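You operate a simulated robot arm through the tools that you are given. There is no shell and no other tool.

You are at the controls of a simulated robot arm. One attempt, no reset.

JOB
Pour milk into the blue cup of coffee and stir it in.
Fine: about 50 ml. Stir with the black teaspoon. Jug and spoon go back where they were. Set down upright: milk jug.

The check looks at the end state, three seconds after you hand in, the way a careful person would. Anything else that was tipped, shoved, dropped, spilled or broken makes it a failure.

ROBOT AND FRAMES
A 7-joint arm with a two-finger parallel gripper, fixed in place. Base frame: the origin is on the floor under the middle of its stand, x ahead of it, y to its left, z up. Readings come in mm, degrees, newtons and seconds.
It reaches about 910 mm from its shoulder. Its first joint turns from -166.0 to 166.0 degrees. Payload 3.43 kg.
Tool frame: the origin (TCP) lies between the finger pads and is the grasp point; the fingertips stand 30 mm ahead of it; z points along the fingers, y is the line along which they close. The gripper opens to 94 mm. The fingers are 28 mm wide and 10 mm thick; the gripper's body (50 by 96 mm) begins 55 mm behind the TCP.
Orientation is that of the tool frame in the base frame, as a unit quaternion [x, y, z, w]. With the fingers straight down and closing along the base's y, the tool's x points along the base's -x, its y along +y and its z along -z.

CONTROLS
- The arm moves only by the tool apply_moves. Its argument "plan" is a list of rows, each a list of 7 numbers: the shift along the tool's x, y, z in mm, then the turn, a rotation vector about the tool's x, y, z in degrees, then the finger opening in mm, from 0 to 94. In form: [[tx, ty, tz, wx, wy, wz, grip], ...]. A call has 1 to 20 rows; each row shifts and turns the commanded pose from where the row before left it, along the tool's axes as they then stand. A row lasts 0.2 s, in which the tool goes at most 50 mm and 8.6 degrees; a call with a longer step from one row to the next is refused whole, and so is a gripper value outside its range. Where a pose cannot be reached the arm comes as near as it can. A force on the tool above 40 N (or 10 N above the force at the start of the call, whichever is more), or a blocked arm, ends the call early, and 0.2 s more pass. The fingers move at their own pace (about 45 mm/s each) and stop on an object; they squeeze with about 27 N. The grip force told is the motor's: it shows also when the fingers shut on nothing. Time passes only in rows, and 0.2 s behind the last, so rows that do not move let the fingers close. The reply holds the time, the measured pose of the TCP, the force on the tool along the base axes, the opening and the grip force, in the units named above and with some noise, with the torque about the TCP (base axes, N m) and any sound that the robot's microphone picked up, and new pictures: "pictures" is both (left out), scene, wrist or none.
- Cameras (640 x 400 px; columns grow to the right, rows downward): "scene" is fixed at [198.3, -504.3, 1698.7]; the picture's right is [0.68, -0.73, 0.00], its down [-0.55, -0.52, -0.65] and it looks along [0.48, 0.45, -0.76] (base axes); focal length 357 px, centre (320, 200). "wrist" rides on the gripper at [76, 14, -102] in the tool frame; the picture's right is [-0.18, 0.98, 0.00], its down [-0.75, -0.14, -0.64] and it looks along [-0.63, -0.12, 0.77] (tool axes); focal length 243 px, centre (320, 200). There is no depth. A picture from a camera that has moved, and an enlarged one, comes with that camera's place and axes in the base frame and with its lens. The place of the scene camera against the robot may be out by one fixed shift of up to 25 mm in any direction.
- raise_lower(by): slides the trunk up (or, below 0, down) by that many mm; the arm rides with it, the base frame stays. It gives what a move gives, with no picture.
- enlarge(camera, box): a new picture of the part [left, top, right, bottom] of that camera's present view, enlarged. No time passes.
- sign_off(): hands the job in; it is judged then, once.

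Places have to be worked out from the pictures, the camera data and where the tool is seen. Open the gripper and draw the arm clear of the work before you hand the job in, unless the task says otherwise.

The tools are called after "Request:" as name(argument=value, ...) on one line, values as JSON. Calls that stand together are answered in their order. apply_moves: Moves the arm, as the interface text tells. Its arguments: {"type":"object","properties":{"plan":{"type":"array","items":{"type":"array","items":{"type":"number"}}},"pictures":{"type":"string","enum":["both","scene","wrist","none"]}},"required":["plan"]} The other tools are called the same way: raise_lower (by) moves the trunk up or down; enlarge (camera, box) takes an enlarged picture of a part of a camera's view; sign_off () hands the job in.

At the start:

```text
clock: 0.0
eef_pos: [363.0, -304.4, 1409.0]
ee_rot: [-0.001, 1.0, 0.0, 0.0]
force: [-0.1, 0.0, -0.8]
wrist_torque: [-0.03, -0.01, 0.01]
opening: 94.0
grip_force: 0.0
trunk travel left (down, up): [-500.0, 110.0]
```

scene: 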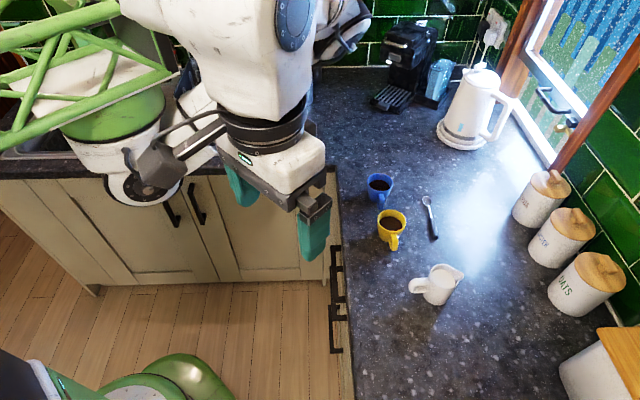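
wrist: 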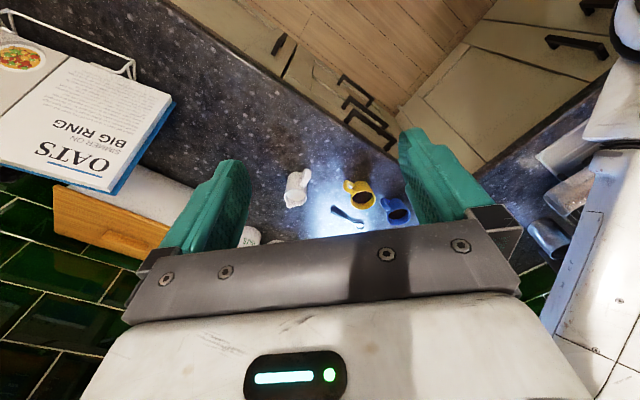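

I'll look closer at the worktop objects in both cameras before moving anything.

Request:
enlarge(camera="scene", box=[340, 150, 500, 320])

Request:
enlarge(camera="wrist", box=[260, 150, 430, 250])

Request:
enlarge(camera="scene", box=[300, 0, 640, 400])

```text
2.35 times, centred on (420, 235) of scene
camera zoom: at [198.3, -504.3, 1698.7], right [0.68, -0.73, 0.0], down [-0.55, -0.52, -0.65], along [0.48, 0.45, -0.76], focal length 840 px, centre (85, 118)
```

zoom: 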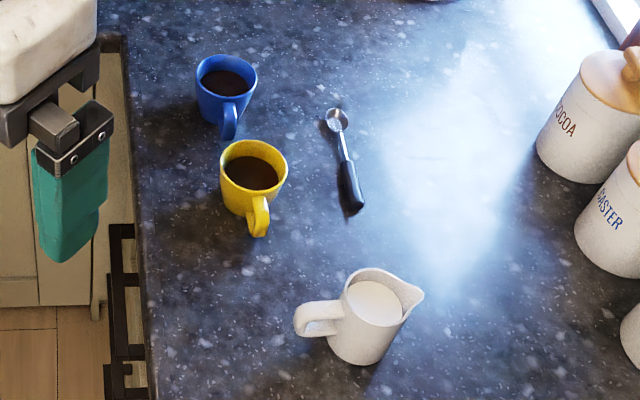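

```text
3.76 times, centred on (345, 200) of wrist
camera zoom: at [286.8, -288.5, 1513.2], right [0.18, 0.98, 0.0], down [0.75, -0.14, 0.64], along [0.63, -0.12, -0.77], focal length 913 px, centre (226, 200)
```

zoom: 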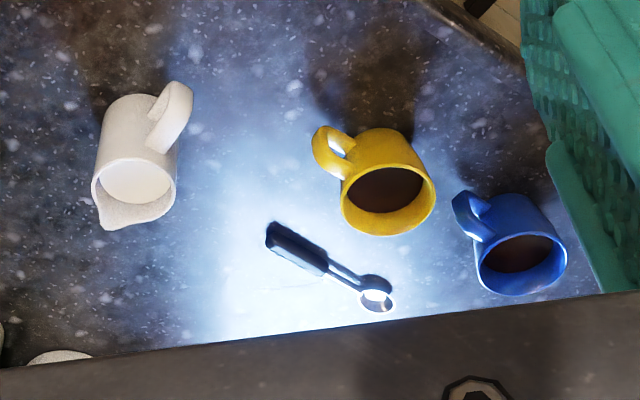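

```text
1.00 times, centred on (470, 200) of scene (not enlarged: the box is as wide or as high as the picture)
camera zoom: at [198.3, -504.3, 1698.7], right [0.68, -0.73, 0.0], down [-0.55, -0.52, -0.65], along [0.48, 0.45, -0.76], focal length 357 px, centre (170, 200)
```

zoom: 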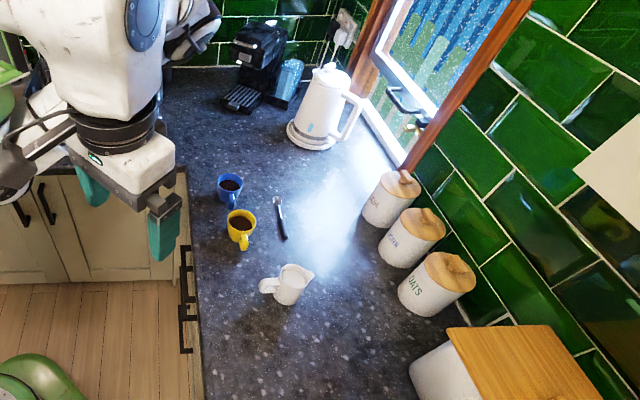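

The jug sits around (700,-436), the blue cup around (814,-156) and the spoon around (815..898,-350..-268), on a counter at roughly z≈890. I first turn the hand to face the jug radially in free air and look again.

Request:
apply_moves(plan=[[0, 0, 0, 0, 0, 8, 94], [0, 0, 0, 0, 0, 8, 94], [0, 0, 0, 0, 0, 8, 94], [0, 0, 0, 0, 0, 8, 94], [0, 0, 0, 0, -8, 0, 94], [0, 0, 0, 0, -8, 0, 94], [0, 0, 0, 0, -8, 0, 94], [0, 0, 0, 0, 0, 0, 94]])

```text
clock: 1.8
eef_pos: [363.4, -304.5, 1409.8]
ee_rot: [0.268, 0.941, -0.058, 0.201]
force: [0.2, -0.4, 0.2]
wrist_torque: [0.01, 0.01, 0.0]
opening: 94.0
grip_force: 0.1
trunk travel left (down, up): [-500.0, 110.0]
camera wrist: at [276.1, -231.8, 1472.9], right [0.66, 0.75, 0.08], down [0.29, -0.35, 0.89], along [0.69, -0.57, -0.44], focal length 243 px, centre (320, 200)
```

scene: 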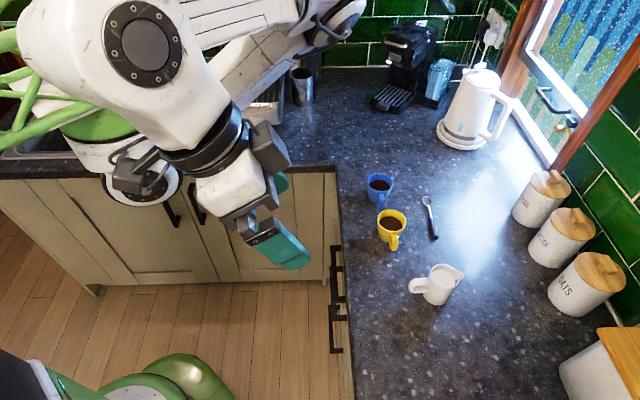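
wrist: 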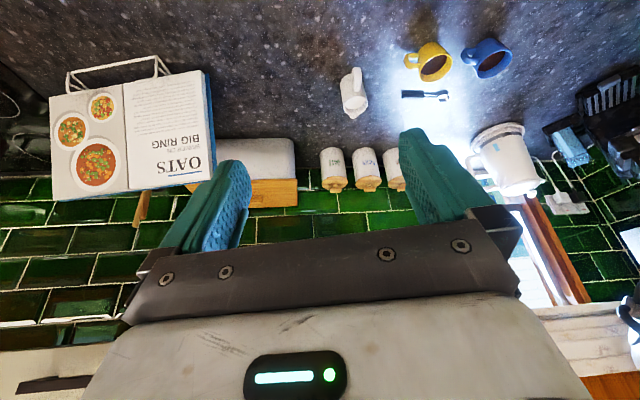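

The hand now faces azimuth −32° tilted outward. I take an enlarged wrist view for a second triangulation of the objects, independent of the scene camera shift.

Request:
enlarge(camera="wrist", box=[320, 20, 520, 130])

Request:
enlarge(camera="scene", box=[180, 120, 340, 280])

```text
3.20 times, centred on (420, 75) of wrist
camera zoom: at [276.1, -231.8, 1472.9], right [0.66, 0.75, 0.08], down [0.29, -0.35, 0.89], along [0.69, -0.57, -0.44], focal length 776 px, centre (0, 600)
```

zoom: 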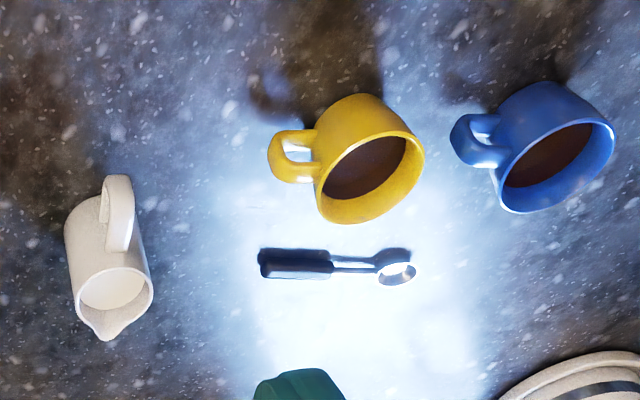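

```text
2.50 times, centred on (260, 200) of scene
camera zoom: at [198.3, -504.3, 1698.7], right [0.68, -0.73, 0.0], down [-0.55, -0.52, -0.65], along [0.48, 0.45, -0.76], focal length 892 px, centre (470, 200)
```

zoom: 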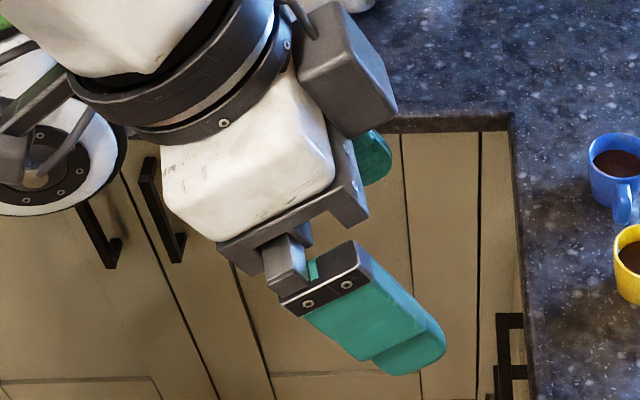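

Jug rim triangulates to about (704,-438, 974). I move to a hover about 200 mm back along a 50° approach line to look closely.

Request:
apply_moves(plan=[[-8.9, 7.5, 43.1, 0, 0, 0, 94], [-8.9, 7.5, 43.1, 0, 0, 0, 94], [-8.9, 7.5, 43.1, 0, 0, 0, 94], [-8.9, 7.5, 43.1, 0, 0, 0, 94], [-8.9, 7.5, 43.1, 0, 0, 0, 94], [-8.9, 7.5, 43.1, 0, 0, 0, 94], [-8.9, 7.5, 43.1, 0, 0, 0, 94], [-8.9, 7.5, 43.1, 0, 0, 0, 94], [-8.9, 7.5, 43.1, 0, 0, 0, 94], [0, 0, 0, 0, -8, 0, 94], [0, 0, 0, 0, -8, 0, 94], [0, 0, 0, 0, 0, 0, 94]])

```text
clock: 4.4
eef_pos: [583.7, -372.8, 1115.2]
ee_rot: [0.258, 0.903, -0.094, 0.33]
force: [0.1, 0.5, -0.1]
wrist_torque: [-0.01, -0.04, 0.02]
opening: 94.0
grip_force: 0.0
out of reach, approached as far as the arm can: row 4, 5
trunk travel left (down, up): [-500.0, 110.0]
camera wrist: at [485.0, -292.4, 1145.3], right [0.64, 0.76, 0.12], down [0.06, -0.21, 0.98], along [0.77, -0.62, -0.18], focal length 243 px, centre (320, 200)
```

scene: 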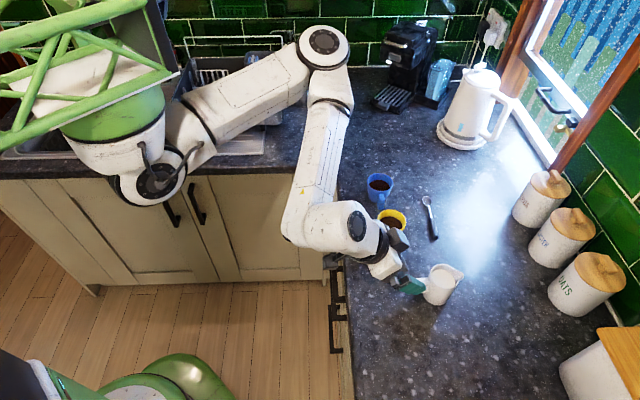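
wrist: 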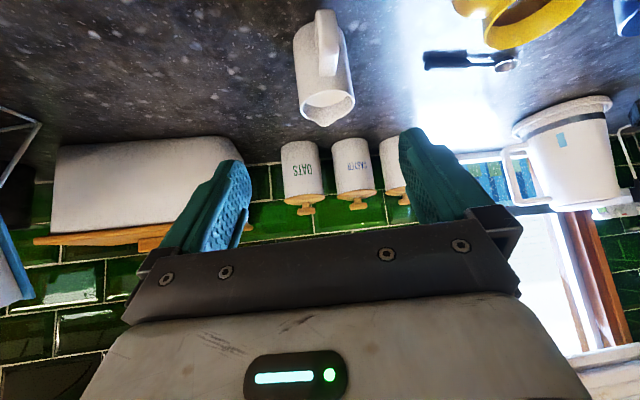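

The arm reaches easily (shoulder is well forward). I enlarge the wrist view around the jug to measure its shape and position.

Request:
enlarge(camera="wrist", box=[270, 0, 430, 140])

Request:
enlarge(camera="scene", box=[340, 200, 500, 330])

Request:
enlarge(camera="wrist", box=[400, 0, 600, 120])

```text
2.86 times, centred on (350, 70) of wrist
camera zoom: at [485.0, -292.4, 1145.3], right [0.64, 0.76, 0.12], down [0.06, -0.21, 0.98], along [0.77, -0.62, -0.18], focal length 693 px, centre (234, 571)
```

zoom: 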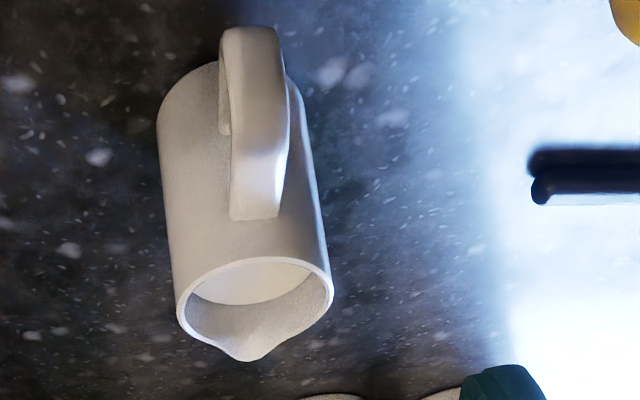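

```text
3.08 times, centred on (420, 265) of scene
camera zoom: at [198.3, -504.3, 1698.7], right [0.68, -0.73, 0.0], down [-0.55, -0.52, -0.65], along [0.48, 0.45, -0.76], focal length 1098 px, centre (12, 0)
```

zoom: 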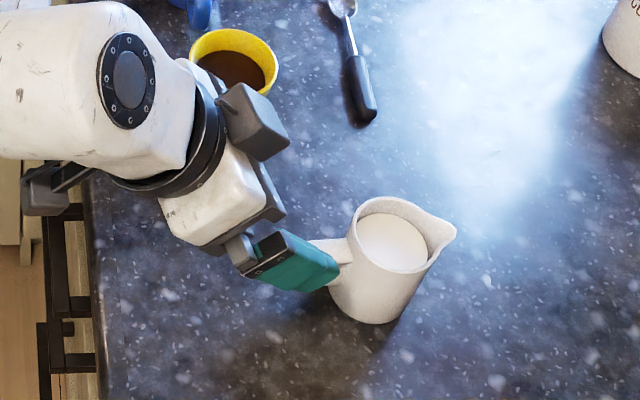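

```text
3.20 times, centred on (500, 60) of wrist
camera zoom: at [485.0, -292.4, 1145.3], right [0.64, 0.76, 0.12], down [0.06, -0.21, 0.98], along [0.77, -0.62, -0.18], focal length 776 px, centre (-256, 648)
```

zoom: 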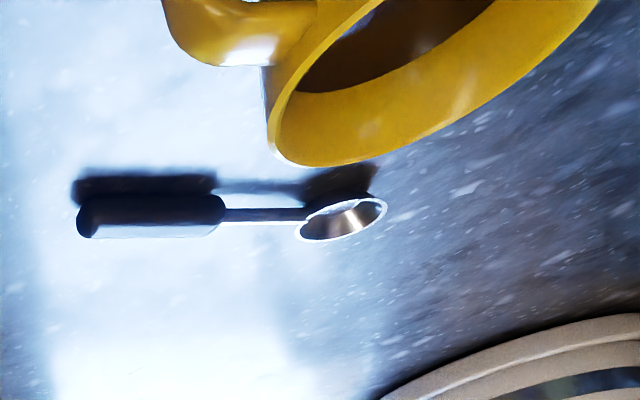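

Jug rim centre ≈ (694,-434,988), Ø≈63 mm, spout azimuth ≈ −41°, handle toward the robot. I align the hand to that azimuth with a 55° approach and move to a 110 mm standoff to check the alignment.

Request:
apply_moves(plan=[[0, 0, 0, 2.9, 0, 3.44, 94], [0, 0, 0, 2.9, 0, 3.44, 94], [0, 0, 0, 0, 5, 0, 94], [-3, 8.7, 30.7, 0, 0, 0, 94], [-3, 8.7, 30.7, 0, 0, 0, 94], [-3, 8.8, 30.7, 0, 0, 0, 94], [0, 0, 0, 0, 0, 0, 94]])

```text
clock: 6.0
eef_pos: [646.9, -391.8, 1045.5]
ee_rot: [0.333, 0.893, -0.105, 0.282]
force: [-0.1, -0.5, 0.7]
wrist_torque: [-0.03, -0.01, 0.01]
opening: 93.8
grip_force: 0.1
trunk travel left (down, up): [-500.0, 110.0]
camera wrist: at [563.8, -299.2, 1086.0], right [0.76, 0.64, 0.11], down [0.1, -0.27, 0.96], along [0.65, -0.72, -0.27], focal length 243 px, centre (320, 200)
```

scene: 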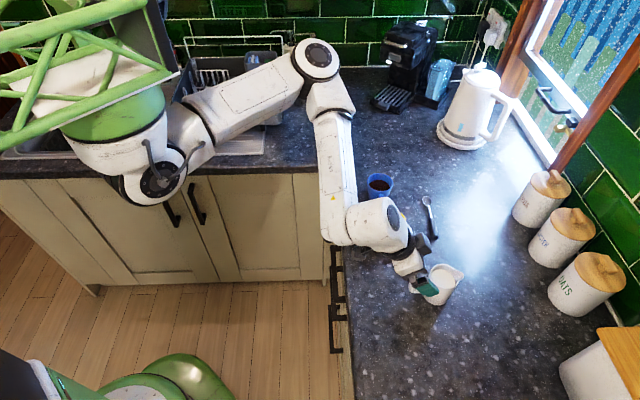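
wrist: 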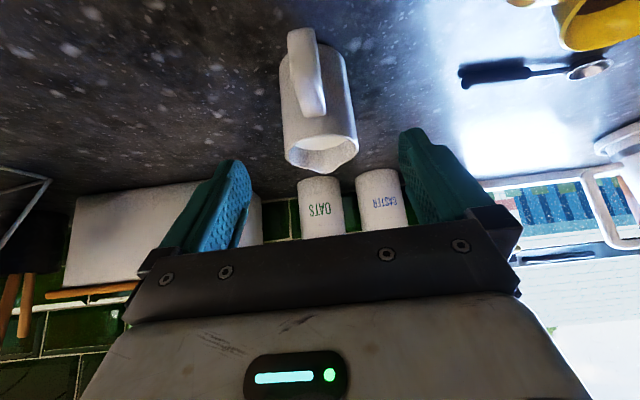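

The pose landed as planned. I enlarge both views to verify lateral alignment with the jug before closing in.

Request:
enlarge(camera="wrist", box=[240, 20, 400, 180])

Request:
enlarge(camera="scene", box=[370, 230, 480, 320])

```text
2.50 times, centred on (320, 100) of wrist
camera zoom: at [563.8, -299.2, 1086.0], right [0.76, 0.64, 0.11], down [0.1, -0.27, 0.96], along [0.65, -0.72, -0.27], focal length 606 px, centre (320, 450)
```

zoom: 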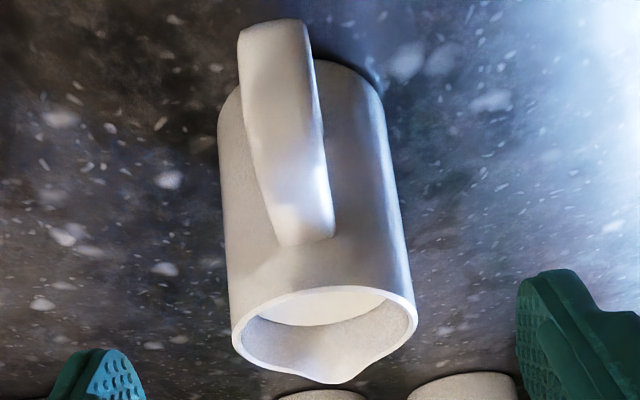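

```text
4.44 times, centred on (425, 275) of scene
camera zoom: at [198.3, -504.3, 1698.7], right [0.68, -0.73, 0.0], down [-0.55, -0.52, -0.65], along [0.48, 0.45, -0.76], focal length 1586 px, centre (-147, -133)
```

zoom: 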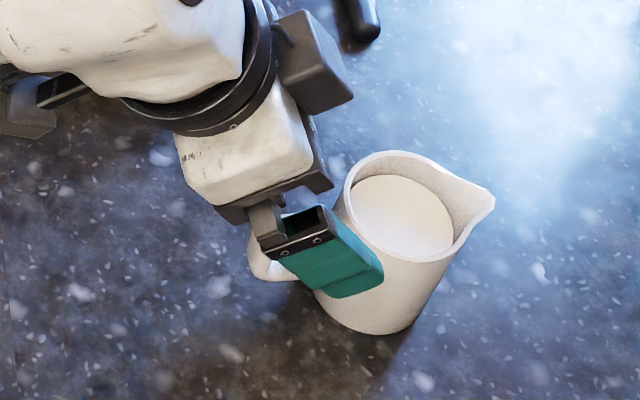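

Refined: rim centre ≈ (692,-433,990), spout azimuth −42°, milk surface about 13 mm under the rim (~170 ml). Alignment is good, so I advance along the fingers to straddle the jug body, TCP about 34 mm below the rim.

Request:
apply_moves(plan=[[0.3, -0.3, 27, 0, 0, 0, 94], [0.3, -0.3, 27, 0, 0, 0, 94], [0.3, -0.3, 27, 0, 0, 0, 94], [0.2, -0.3, 27, 0, 0, 0, 94], [0, 0, 0, 0, 0, 0, 94]])

```text
clock: 7.2
eef_pos: [691.3, -431.2, 956.6]
ee_rot: [0.334, 0.893, -0.105, 0.282]
force: [0.4, -0.3, 0.9]
wrist_torque: [-0.02, -0.01, 0.0]
opening: 94.0
grip_force: 0.0
trunk travel left (down, up): [-500.0, 110.0]
camera wrist: at [608.6, -340.7, 996.4], right [0.76, 0.64, 0.11], down [0.1, -0.27, 0.96], along [0.64, -0.72, -0.27], focal length 243 px, centre (320, 200)
```

scene: 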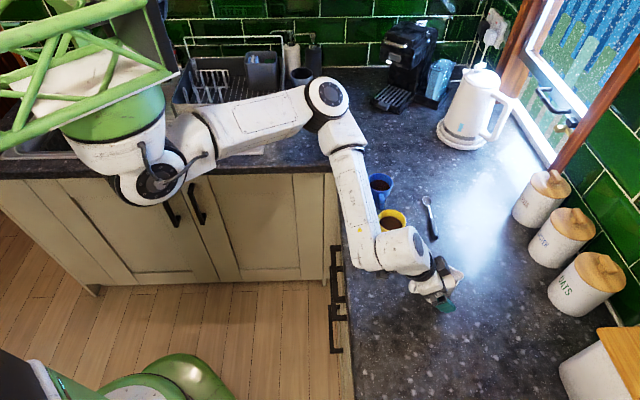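
wrist: 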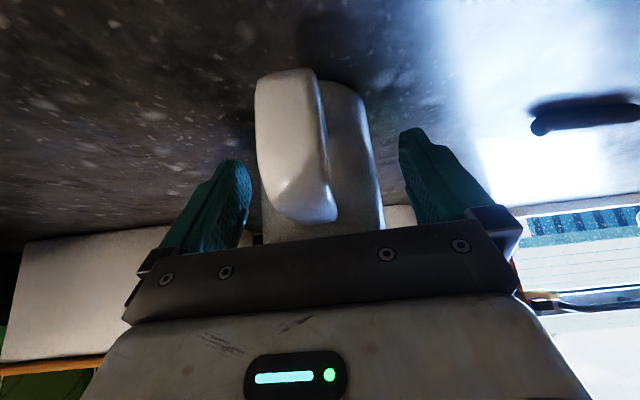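

The jug sits centred between the fingers with no contact force. I close the gripper on it.

Request:
apply_moves(plan=[[0, 0, 0, 0, 0, 0, 60], [0, 0, 0, 0, 0, 0, 50], [0, 0, 0, 0, 0, 0, 50], [0, 0, 0, 0, 0, 0, 50], [0, 0, 0, 0, 0, 0, 50]])

```text
clock: 8.4
eef_pos: [690.2, -432.3, 956.2]
ee_rot: [0.334, 0.893, -0.107, 0.281]
force: [-0.8, -1.2, -0.1]
wrist_torque: [-0.11, 0.04, -0.02]
opening: 63.4
grip_force: 27.2
trunk travel left (down, up): [-500.0, 110.0]
camera wrist: at [608.4, -340.7, 996.8], right [0.76, 0.64, 0.1], down [0.1, -0.27, 0.96], along [0.64, -0.72, -0.27], focal length 243 px, centre (320, 200)
```

scene: 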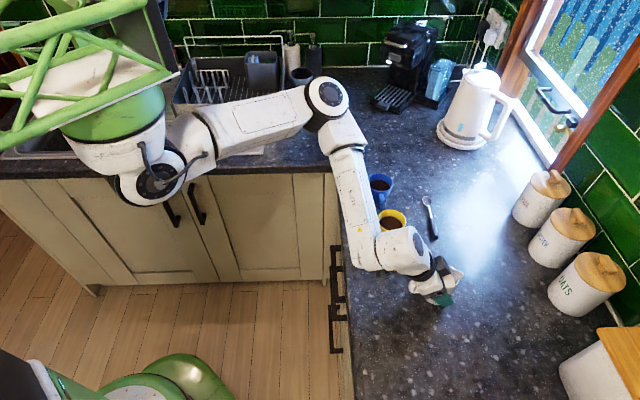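
wrist: 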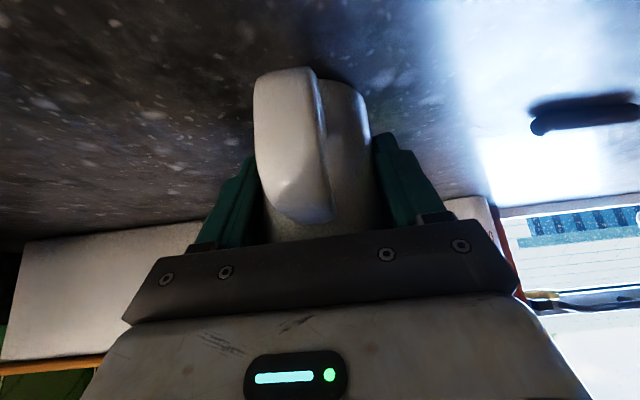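

Gripped at 63.4 mm with 27 N. I lift gently straight up and read the weight.

Request:
apply_moves(plan=[[-2.9, 0, -4.1, 0, 0, 0, 50], [-2.9, 0, -4.1, 0, 0, 0, 50], [-5.7, 0, -8.2, 0, 0, 0, 50], [-5.7, 0, -8.2, 0, 0, 0, 50], [-5.7, 0, -8.2, 0, 0, 0, 50], [-5.7, 0, -8.2, 0, 0, 0, 50], [-2.9, 0, -4.1, 0, 0, 0, 50], [0, 0, 0, 0, 0, 0, 50], [0, 0, 0, 0, 0, 0, 50], [0, 0, 0, 0, 0, 0, 50]])

```text
clock: 10.6
eef_pos: [690.8, -432.6, 1011.8]
ee_rot: [0.333, 0.893, -0.105, 0.283]
force: [0.5, 0.0, -3.0]
wrist_torque: [-0.02, -0.03, -0.02]
opening: 63.4
grip_force: 26.3
trunk travel left (down, up): [-500.0, 110.0]
camera wrist: at [609.0, -340.2, 1052.6], right [0.76, 0.64, 0.1], down [0.1, -0.27, 0.96], along [0.65, -0.72, -0.27], focal length 243 px, centre (320, 200)
```

scene: 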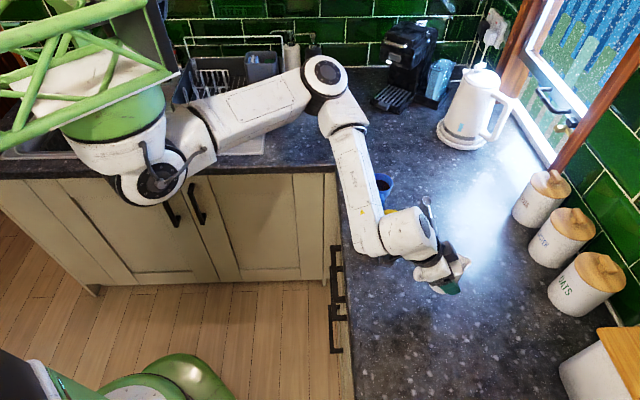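
wrist: 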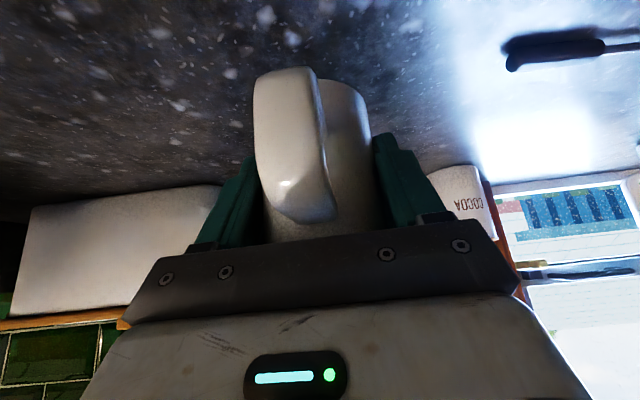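

The jug is lifted and hangs level. I take several still readings to establish a baseline weight.

Request:
apply_moves(plan=[[0, 0, 0, 0, 0, 0, 50]], pictures="none")

Request:
apply_moves(plan=[[0, 0, 0, 0, 0, 0, 50]], pictures="none")

Request:
apply_moves(plan=[[0, 0, 0, 0, 0, 0, 50]], pictures="none")

Request:
apply_moves(plan=[[0, 0, 0, 0, 0, 0, 50]], pictures="none")

Request:
apply_moves(plan=[[0, 0, 0, 0, 0, 0, 50]], pictures="none")

Request:
apply_moves(plan=[[0, 0, 0, 0, 0, 0, 50]], pictures="none")

```text
clock: 11.0
eef_pos: [690.4, -431.4, 1011.7]
ee_rot: [0.333, 0.894, -0.106, 0.282]
force: [-0.2, -0.2, -2.8]
wrist_torque: [-0.01, 0.0, 0.0]
opening: 63.2
grip_force: 27.2
trunk travel left (down, up): [-500.0, 110.0]
```

```text
clock: 11.4
eef_pos: [691.7, -432.0, 1011.3]
ee_rot: [0.334, 0.893, -0.105, 0.282]
force: [-0.1, -0.5, -3.7]
wrist_torque: [-0.04, -0.05, -0.01]
opening: 63.1
grip_force: 27.4
trunk travel left (down, up): [-500.0, 110.0]
```

```text
clock: 11.8
eef_pos: [691.8, -429.9, 1013.3]
ee_rot: [0.334, 0.893, -0.106, 0.281]
force: [0.0, -0.3, -4.2]
wrist_torque: [-0.04, -0.05, 0.03]
opening: 63.1
grip_force: 27.3
trunk travel left (down, up): [-500.0, 110.0]
```

```text
clock: 12.2
eef_pos: [691.0, -431.7, 1013.0]
ee_rot: [0.332, 0.894, -0.104, 0.282]
force: [0.0, -0.2, -3.4]
wrist_torque: [-0.04, -0.06, 0.02]
opening: 63.3
grip_force: 27.1
trunk travel left (down, up): [-500.0, 110.0]
```

```text
clock: 12.6
eef_pos: [691.0, -432.4, 1012.8]
ee_rot: [0.333, 0.893, -0.106, 0.282]
force: [0.5, 0.2, -3.4]
wrist_torque: [-0.03, -0.04, 0.0]
opening: 63.3
grip_force: 27.4
trunk travel left (down, up): [-500.0, 110.0]
```

```text
clock: 13.0
eef_pos: [691.2, -431.9, 1011.6]
ee_rot: [0.332, 0.894, -0.105, 0.282]
force: [-0.9, -0.3, -3.7]
wrist_torque: [0.01, 0.0, 0.02]
opening: 63.2
grip_force: 26.9
trunk travel left (down, up): [-500.0, 110.0]
```

Baseline averages about −3.46 N (jug + milk ≈ 350 g). I raise the jug clear of the cups and carry it level toward the blue cup, stopping where the wrist camera can see that cup.

Request:
apply_moves(plan=[[-6, 0, -9, 0, 0, 0, 50], [-12.6, 0, -18, 0, 0, 0, 50], [-12.6, 0, -18, 0, 0, 0, 50], [-12.6, 0, -18, 0, 0, 0, 50], [-6, 0, -9, 0, 0, 0, 50], [4.2, 5.6, -2.9, 0, 0, 0, 50], [7.3, 9.8, -5.1, 0, 0, 0, 50], [10.5, 14.1, -7.4, 0, 0, 0, 50], [10.5, 14.1, -7.4, 0, 0, 0, 50], [10.5, 14.1, -7.4, 0, 0, 0, 50], [10.5, 14.1, -7.4, 0, 0, 0, 50], [10.5, 14.1, -7.4, 0, 0, 0, 50], [10.5, 14.1, -7.4, 0, 0, 0, 50], [10.5, 14.1, -7.4, 0, 0, 0, 50], [10.5, 14.1, -7.4, 0, 0, 0, 50], [10.5, 14.1, -7.4, 0, 0, 0, 50], [7.3, 9.8, -5.1, 0, 0, 0, 50], [4.2, 5.6, -2.9, 0, 0, 0, 50], [0, 0, 0, 0, 0, 0, 50]])

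```text
clock: 17.0
eef_pos: [684.4, -220.7, 1094.4]
ee_rot: [0.331, 0.895, -0.111, 0.277]
force: [-0.6, -0.3, -2.8]
wrist_torque: [-0.03, -0.02, 0.01]
opening: 63.1
grip_force: 27.0
trunk travel left (down, up): [-500.0, 110.0]
camera wrist: at [602.8, -128.5, 1136.2], right [0.76, 0.65, 0.09], down [0.11, -0.26, 0.96], along [0.64, -0.72, -0.27], focal length 243 px, centre (320, 200)
```

scene: 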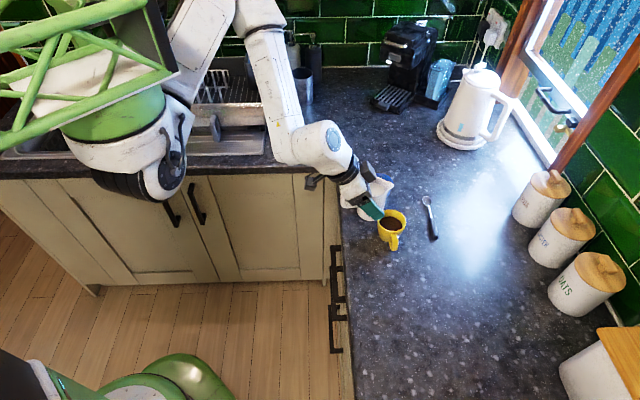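
wrist: 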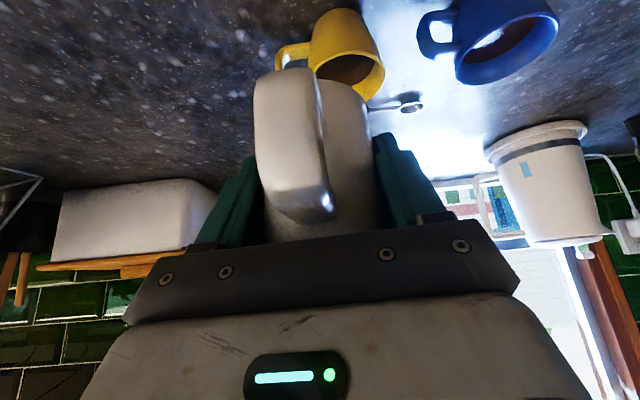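

The blue cup is now visible to the wrist camera. I enlarge it for a precise fix.

Request:
enlarge(camera="wrist", box=[400, 0, 580, 110])

Request:
enlarge(camera="scene", box=[310, 140, 470, 260])

```text
3.56 times, centred on (490, 55) of wrist
camera zoom: at [602.8, -128.5, 1136.2], right [0.76, 0.65, 0.09], down [0.11, -0.26, 0.96], along [0.64, -0.72, -0.27], focal length 863 px, centre (-284, 716)
```

zoom: 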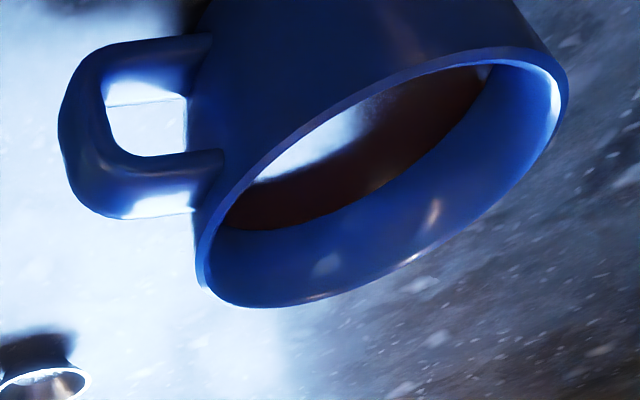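

```text
3.33 times, centred on (390, 200) of scene
camera zoom: at [198.3, -504.3, 1698.7], right [0.68, -0.73, 0.0], down [-0.55, -0.52, -0.65], along [0.48, 0.45, -0.76], focal length 1190 px, centre (87, 200)
```

zoom: 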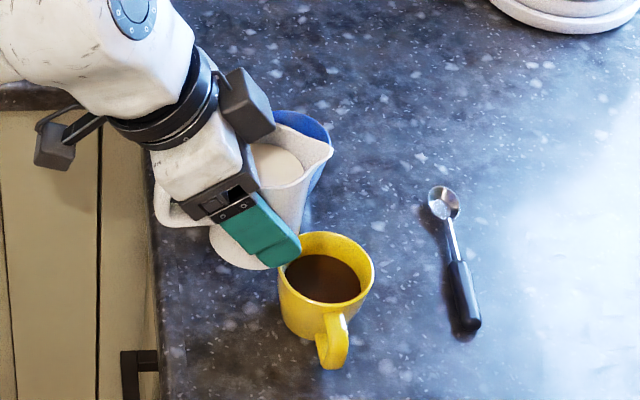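

Blue cup rim fits at about (827,-146,982), radius ≈ 34.5 mm. I carry the jug level to a pre-pour point ~70 mm behind the cup centre along the pour direction, still high above the rim.

Request:
apply_moves(plan=[[0.8, 6.6, 0.3, 0, 0, 0, 50], [1.4, 11.5, 0.6, 0, 0, 0, 50], [2.0, 16.4, 0.8, 0, 0, 0, 50], [2.0, 16.4, 0.8, 0, 0, 0, 50], [2.0, 16.4, 0.8, 0, 0, 0, 50], [2.0, 16.4, 0.8, 0, 0, 0, 50], [2.0, 16.4, 0.8, 0, 0, 0, 50], [2.0, 16.4, 0.8, 0, 0, 0, 50], [2.0, 16.4, 0.8, 0, 0, 0, 50], [1.4, 11.5, 0.6, 0, 0, 0, 50], [0.8, 6.6, 0.3, 0, 0, 0, 50], [0, 0, 0, 0, 0, 0, 50], [0, 0, 0, 0, 0, 0, 50]])

```text
clock: 18.7
eef_pos: [718.5, -200.0, 1085.4]
ee_rot: [0.401, 0.866, -0.13, 0.269]
force: [0.3, 0.2, -3.6]
wrist_torque: [-0.03, -0.01, -0.05]
opening: 63.0
grip_force: 26.9
trunk travel left (down, up): [-500.0, 110.0]
stopped in row 8: the arm was blocked; the commanded pose is now the measured one
camera wrist: at [650.9, -98.2, 1126.5], right [0.85, 0.52, 0.1], down [0.06, -0.28, 0.96], along [0.52, -0.81, -0.27], focal length 243 px, centre (320, 200)
```

scene: 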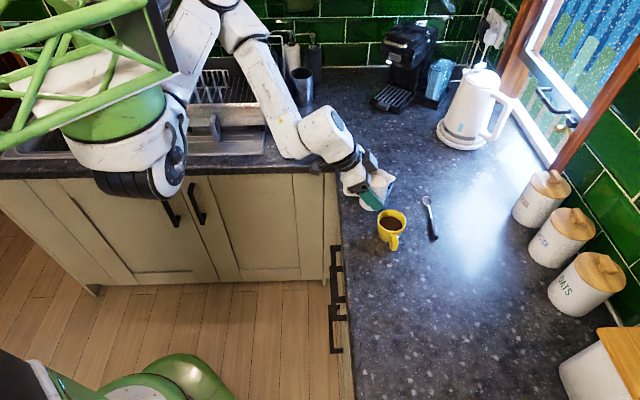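
wrist: 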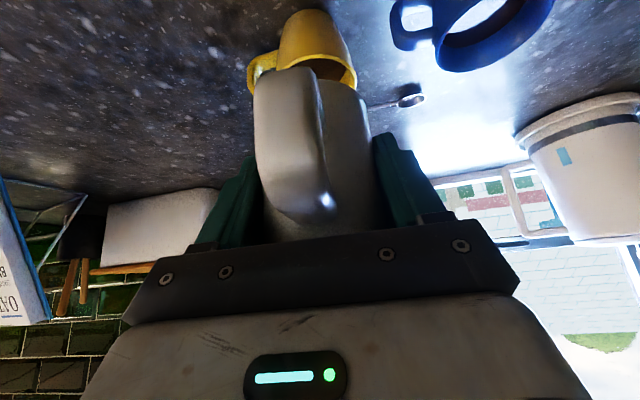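

The arm got blocked partway (yaw drifted to −50°, jug still level). I look closely at the arm to see what limits it.

Request:
enlarge(camera="scene", box=[60, 0, 420, 225])

Request:
apply_moves(plan=[[0, 0, 0, 0, 0, 0, 50]], pictures="none")

```text
1.78 times, centred on (240, 112) of scene
camera zoom: at [198.3, -504.3, 1698.7], right [0.68, -0.73, 0.0], down [-0.55, -0.52, -0.65], along [0.48, 0.45, -0.76], focal length 634 px, centre (462, 356)
```

zoom: 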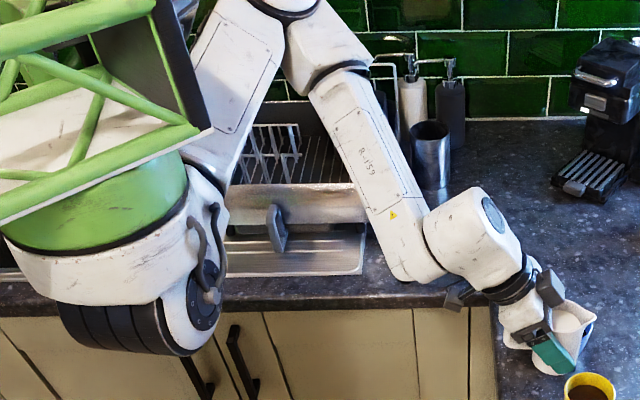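

```text
clock: 19.1
eef_pos: [718.7, -201.2, 1085.7]
ee_rot: [0.401, 0.866, -0.13, 0.27]
force: [0.4, 0.9, -4.8]
wrist_torque: [-0.03, -0.02, 0.02]
opening: 63.2
grip_force: 26.8
trunk travel left (down, up): [-500.0, 110.0]
```

The upper arm is folded against the trunk frame because the wrist is too close to the shoulder. Raising the trunk gives the arm more room, so I raise it fully (the jug rides up level).

Request:
raise_lower(by=110)

```text
clock: 20.5
eef_pos: [719.4, -199.9, 1196.0]
ee_rot: [0.401, 0.866, -0.131, 0.27]
force: [0.3, 0.2, -3.7]
wrist_torque: [-0.04, -0.04, -0.01]
opening: 63.1
grip_force: 27.5
trunk travel left (down, up): [-610.0, 0.0]
```

Now I move down and toward the pre-pour point in a first part, watching for blocking.

Request:
apply_moves(plan=[[3.8, 4.4, 2.9, 0, 0, 0, 50], [6.7, 7.6, 5.0, 0, 0, 0, 50], [9.6, 10.9, 7.1, 0, 0, 0, 50], [9.6, 10.9, 7.1, 0, 0, 0, 50], [9.6, 10.9, 7.1, 0, 0, 0, 50], [9.6, 10.9, 7.1, 0, 0, 0, 50], [9.6, 10.9, 7.1, 0, 0, 0, 50], [6.7, 7.6, 5.0, 0, 0, 0, 50], [3.8, 4.4, 2.9, 0, 0, 0, 50], [0, 0, 0, 0, 0, 0, 50], [0, 0, 0, 0, 0, 0, 50]])

```text
clock: 23.1
eef_pos: [746.1, -165.5, 1112.9]
ee_rot: [0.438, 0.847, -0.143, 0.265]
force: [0.2, -0.4, -2.7]
wrist_torque: [-0.07, -0.03, 0.0]
opening: 63.4
grip_force: 27.2
trunk travel left (down, up): [-610.0, 0.0]
stopped in row 11: the arm was blocked; the commanded pose is now the measured one
camera wrist: at [689.1, -58.6, 1154.1], right [0.89, 0.44, 0.1], down [0.04, -0.28, 0.96], along [0.45, -0.85, -0.27], focal length 243 px, centre (320, 200)
```

scene: 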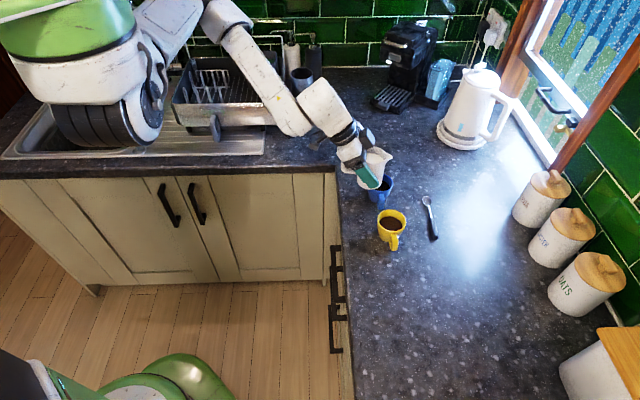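
wrist: 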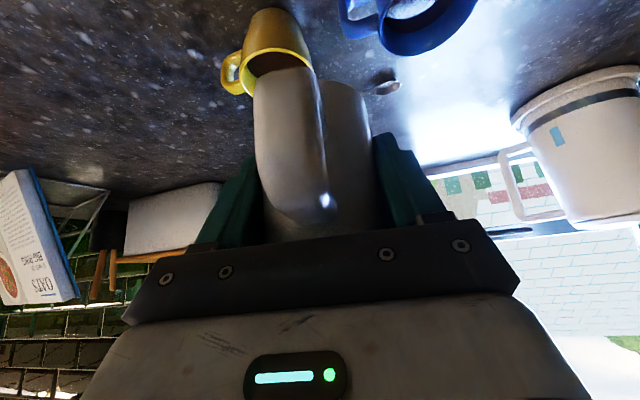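

Blocked again: turning further left presses the upper arm against the trunk frame. I'll instead pour radially outward: back off to the right and yaw the level jug so the spout points to about azimuth −5°, which keeps the wrist more to the right.

Request:
apply_moves(plan=[[-5, -4.3, 3.6, 0, 0, 0, 50], [-9.2, -7.9, 6.5, 0, 0, 0, 50], [-9.2, -7.9, 6.5, 0, 0, 0, 50], [-9.2, -7.9, 6.5, 0, 0, 0, 50], [-4, -3.5, 2.9, 0, 0, 0, 50], [0, 0, 0, -2, 0, -2.9, 50], [0, 0, 0, -4.1, 0, -5.9, 50], [0, 0, 0, -4.1, 0, -5.9, 50], [0, 0, 0, -4.1, 0, -5.9, 50], [0, 0, 0, -4.1, 0, -5.9, 50], [0, 0, 0, -4.1, 0, -5.9, 50], [0, 0, 0, -4.1, 0, -5.9, 50], [0, 0, 0, -2, 0, -2.9, 50], [0, 0, 0, 0, 0, 0, 50], [0, 0, 0, 0, 0, 0, 50]])

```text
clock: 26.3
eef_pos: [748.2, -221.4, 1113.6]
ee_rot: [0.037, 0.954, -0.015, 0.296]
force: [0.3, -0.3, -3.8]
wrist_torque: [0.02, -0.04, 0.01]
opening: 63.2
grip_force: 26.9
trunk travel left (down, up): [-610.0, 0.0]
camera wrist: at [628.4, -196.0, 1155.4], right [0.23, 0.97, 0.1], down [0.25, -0.15, 0.96], along [0.94, -0.2, -0.27], focal length 243 px, centre (320, 200)
```

scene: 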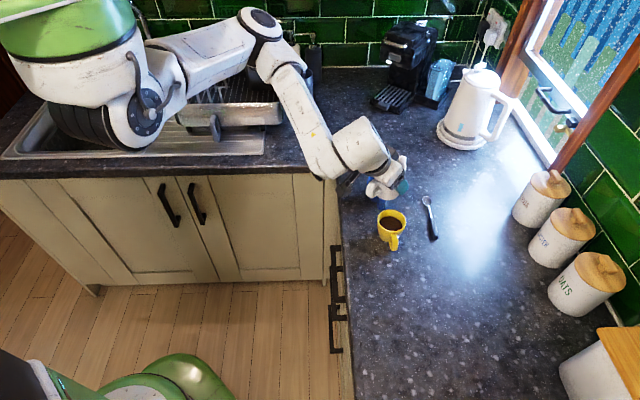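
wrist: 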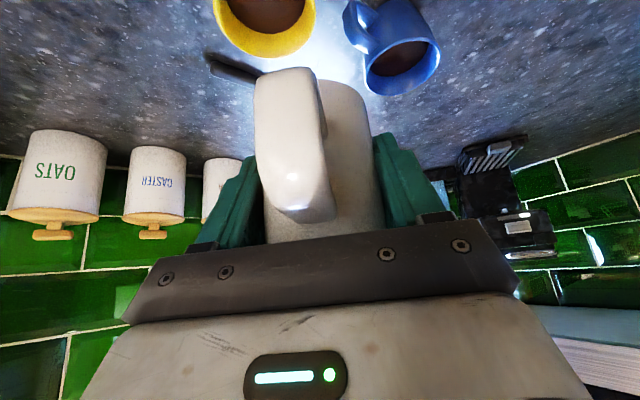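

The arm is now comfortably extended with the jug level, and both cups are visible to the wrist camera. I enlarge to fix the blue cup again from this angle.

Request:
enlarge(camera="wrist", box=[200, 0, 460, 110])

Request:
enlarge(camera="scene", box=[330, 140, 450, 260])

```text
2.46 times, centred on (330, 55) of wrist
camera zoom: at [628.4, -196.0, 1155.4], right [0.23, 0.97, 0.1], down [0.25, -0.15, 0.96], along [0.94, -0.2, -0.27], focal length 597 px, centre (295, 557)
```

zoom: 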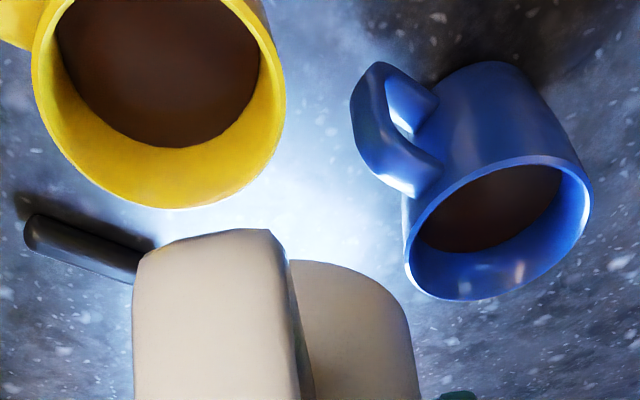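

```text
3.33 times, centred on (390, 200) of scene
camera zoom: at [198.3, -504.3, 1698.7], right [0.68, -0.73, 0.0], down [-0.55, -0.52, -0.65], along [0.48, 0.45, -0.76], focal length 1190 px, centre (87, 200)
```

zoom: 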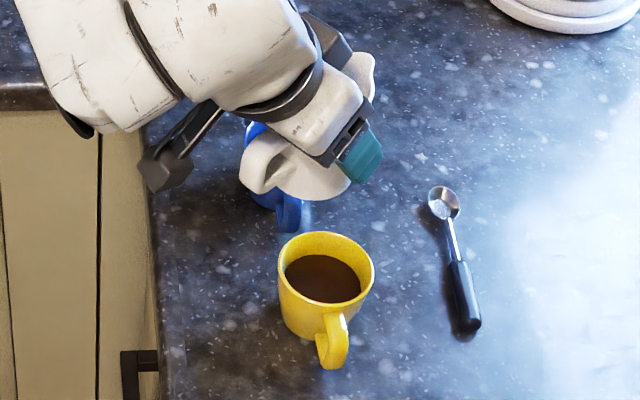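

Cup fix is consistent: blue rim centre ≈ (831,-146.5,979), R≈35. I pre-tilt the jug 10° (well below the ~23° needed to pour) and shift over to the pour line behind the cup.

Request:
apply_moves(plan=[[0, 0, 0, 0, 3, 0, 50], [0, 0, 0, 0, 4, 0, 50], [0, 0, 0, 0, 3, 0, 50], [0.8, 5.3, 2.7, 0, 0, 0, 50], [1.4, 9.3, 4.8, 0, 0, 0, 50], [2.0, 13.3, 6.8, 0, 0, 0, 50], [2.0, 13.3, 6.8, 0, 0, 0, 50], [2.0, 13.3, 6.8, 0, 0, 0, 50], [2.0, 13.3, 6.8, 0, 0, 0, 50], [1.4, 9.3, 4.8, 0, 0, 0, 50], [0.8, 5.3, 2.7, 0, 0, 0, 50], [0, 0, 0, 0, 0, 0, 50], [0, 0, 0, 0, 0, 0, 50]])

```text
clock: 29.1
eef_pos: [760.1, -139.8, 1069.1]
ee_rot: [0.038, 0.976, -0.013, 0.212]
force: [-0.6, 0.9, -4.0]
wrist_torque: [-0.03, -0.04, 0.0]
opening: 62.9
grip_force: 27.0
trunk travel left (down, up): [-610.0, 0.0]
camera wrist: at [650.1, -115.5, 1131.3], right [0.25, 0.97, 0.07], down [0.41, -0.17, 0.9], along [0.88, -0.19, -0.44], focal length 243 px, centre (320, 200)
```

scene: 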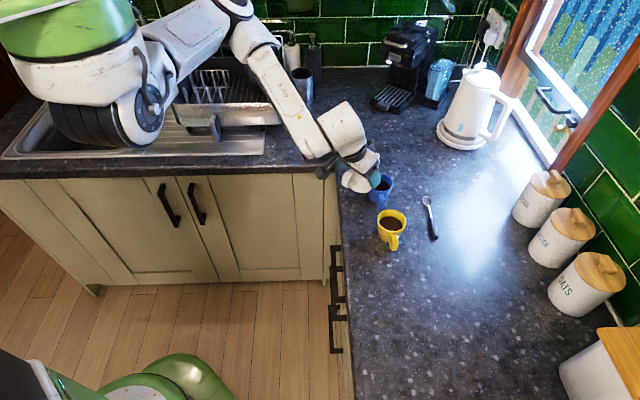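
wrist: 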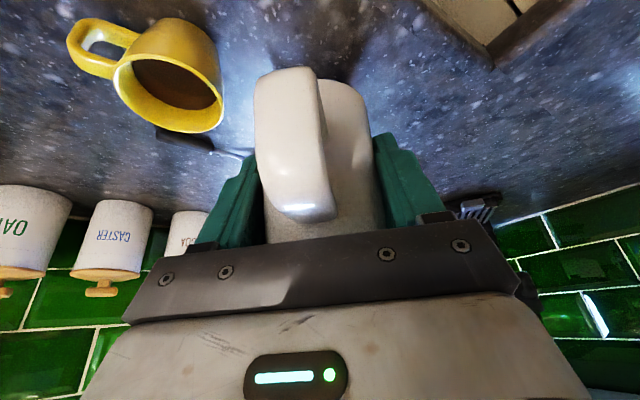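

In position, not blocked. I enlarge the scene to see the jug, spout and cup relation.

Request:
enlarge(camera="scene", box=[330, 140, 430, 220])

```text
5.00 times, centred on (380, 180) of scene
camera zoom: at [198.3, -504.3, 1698.7], right [0.68, -0.73, 0.0], down [-0.55, -0.52, -0.65], along [0.48, 0.45, -0.76], focal length 1784 px, centre (20, 300)
```

zoom: 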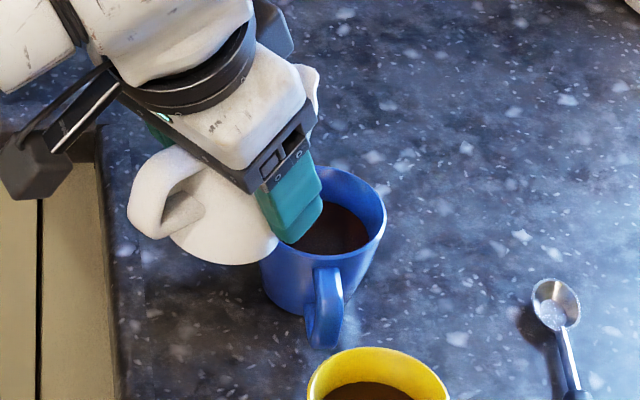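

Spout tip and cup appear where predicted. I lower while tilting to about 20°, staying just under the expected pour onset, with the spout tip inside the cup opening.

Request:
apply_moves(plan=[[2.9, -0.3, 9.8, 0, 2.5, 0, 50], [2.9, -0.3, 9.8, 0, 2.5, 0, 50], [2.9, -0.3, 9.8, 0, 2.5, 0, 50], [2.9, -0.3, 9.8, 0, 2.5, 0, 50], [0, 0, 0, 0, 0, 0, 50], [0, 0, 0, 0, 0, 0, 50]], pictures="both")

Request:
enlarge(camera="scene", box=[330, 140, 430, 220])

```text
clock: 30.5
eef_pos: [763.2, -141.1, 1028.5]
ee_rot: [0.04, 0.991, -0.01, 0.126]
force: [0.1, 0.3, -3.0]
wrist_torque: [0.0, -0.04, 0.03]
opening: 63.2
grip_force: 27.1
trunk travel left (down, up): [-610.0, 0.0]
camera wrist: at [665.2, -117.8, 1109.0], right [0.26, 0.97, 0.04], down [0.56, -0.18, 0.81], along [0.79, -0.19, -0.58], focal length 243 px, centre (320, 200)
```

scene: 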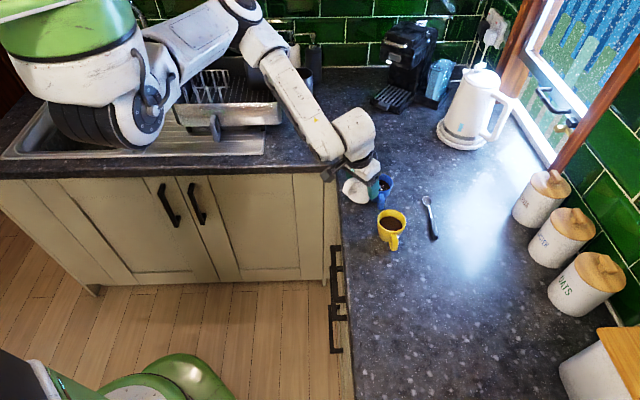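
wrist: 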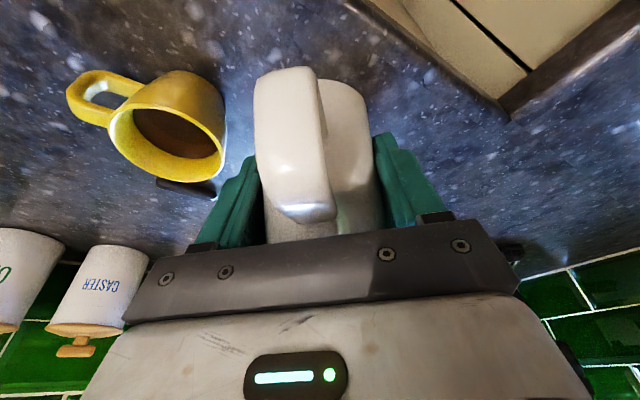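

```text
5.00 times, centred on (380, 180) of scene
camera zoom: at [198.3, -504.3, 1698.7], right [0.68, -0.73, 0.0], down [-0.55, -0.52, -0.65], along [0.48, 0.45, -0.76], focal length 1784 px, centre (20, 300)
```

zoom: 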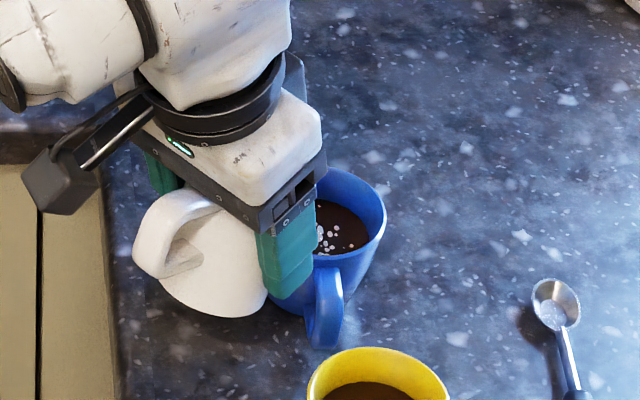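

Milk is already dribbling into the blue coffee at ~20° tilt, landing inside the cup. I hold still briefly to see whether it stops and read the weight.

Request:
apply_moves(plan=[[0, 0, 0, 0, 0, 0, 50], [0, 0, 0, 0, 0, 0, 50], [0, 0, 0, 0, 0, 0, 50]], pictures="none")

Request:
enlarge(camera="scene", box=[370, 160, 420, 200])

```text
clock: 31.3
eef_pos: [763.9, -141.9, 1028.1]
ee_rot: [0.039, 0.991, -0.008, 0.126]
force: [-0.1, 1.0, -2.6]
wrist_torque: [0.0, -0.05, 0.01]
opening: 63.2
grip_force: 26.5
trunk travel left (down, up): [-610.0, 0.0]
```

```text
10.00 times, centred on (395, 180) of scene
camera zoom: at [198.3, -504.3, 1698.7], right [0.68, -0.73, 0.0], down [-0.55, -0.52, -0.65], along [0.48, 0.45, -0.76], focal length 3569 px, centre (-430, 400)
```

zoom: 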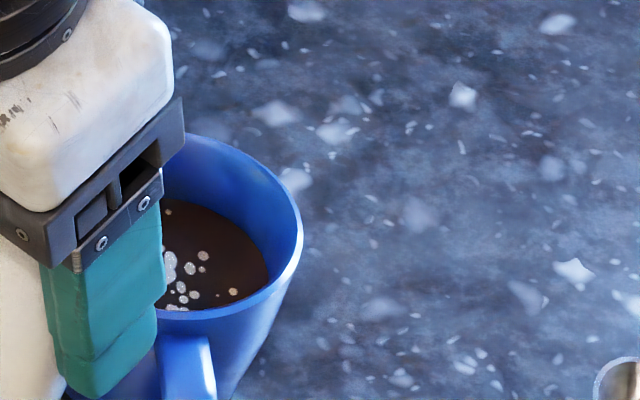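

Drops land right at the cup's centre. I tilt slowly to ~26° and hold, watching the stream.

Request:
apply_moves(plan=[[0, 0, 1, 0, 1.5, 0, 50], [0, 0, 1, 0, 1.5, 0, 50], [0, 0, 1, 0, 1.5, 0, 50], [0, 0, 1, 0, 1.5, 0, 50], [0, 0, 0, 0, 0, 0, 50], [0, 0, 0, 0, 0, 0, 50]], pictures="none")

Request:
enlarge(camera="scene", box=[350, 150, 420, 206])

```text
clock: 32.7
eef_pos: [763.8, -142.0, 1024.4]
ee_rot: [0.039, 0.996, -0.007, 0.074]
force: [-0.3, -0.6, -3.2]
wrist_torque: [-0.02, -0.01, -0.02]
opening: 63.3
grip_force: 26.7
trunk travel left (down, up): [-610.0, 0.0]
```

```text
7.14 times, centred on (385, 178) of scene
camera zoom: at [198.3, -504.3, 1698.7], right [0.68, -0.73, 0.0], down [-0.55, -0.52, -0.65], along [0.48, 0.45, -0.76], focal length 2549 px, centre (-144, 357)
```

zoom: 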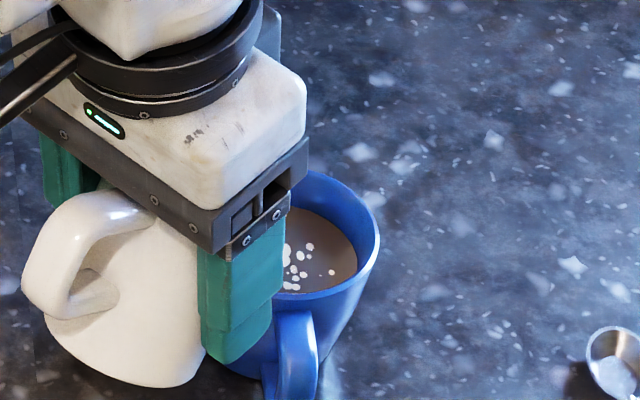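

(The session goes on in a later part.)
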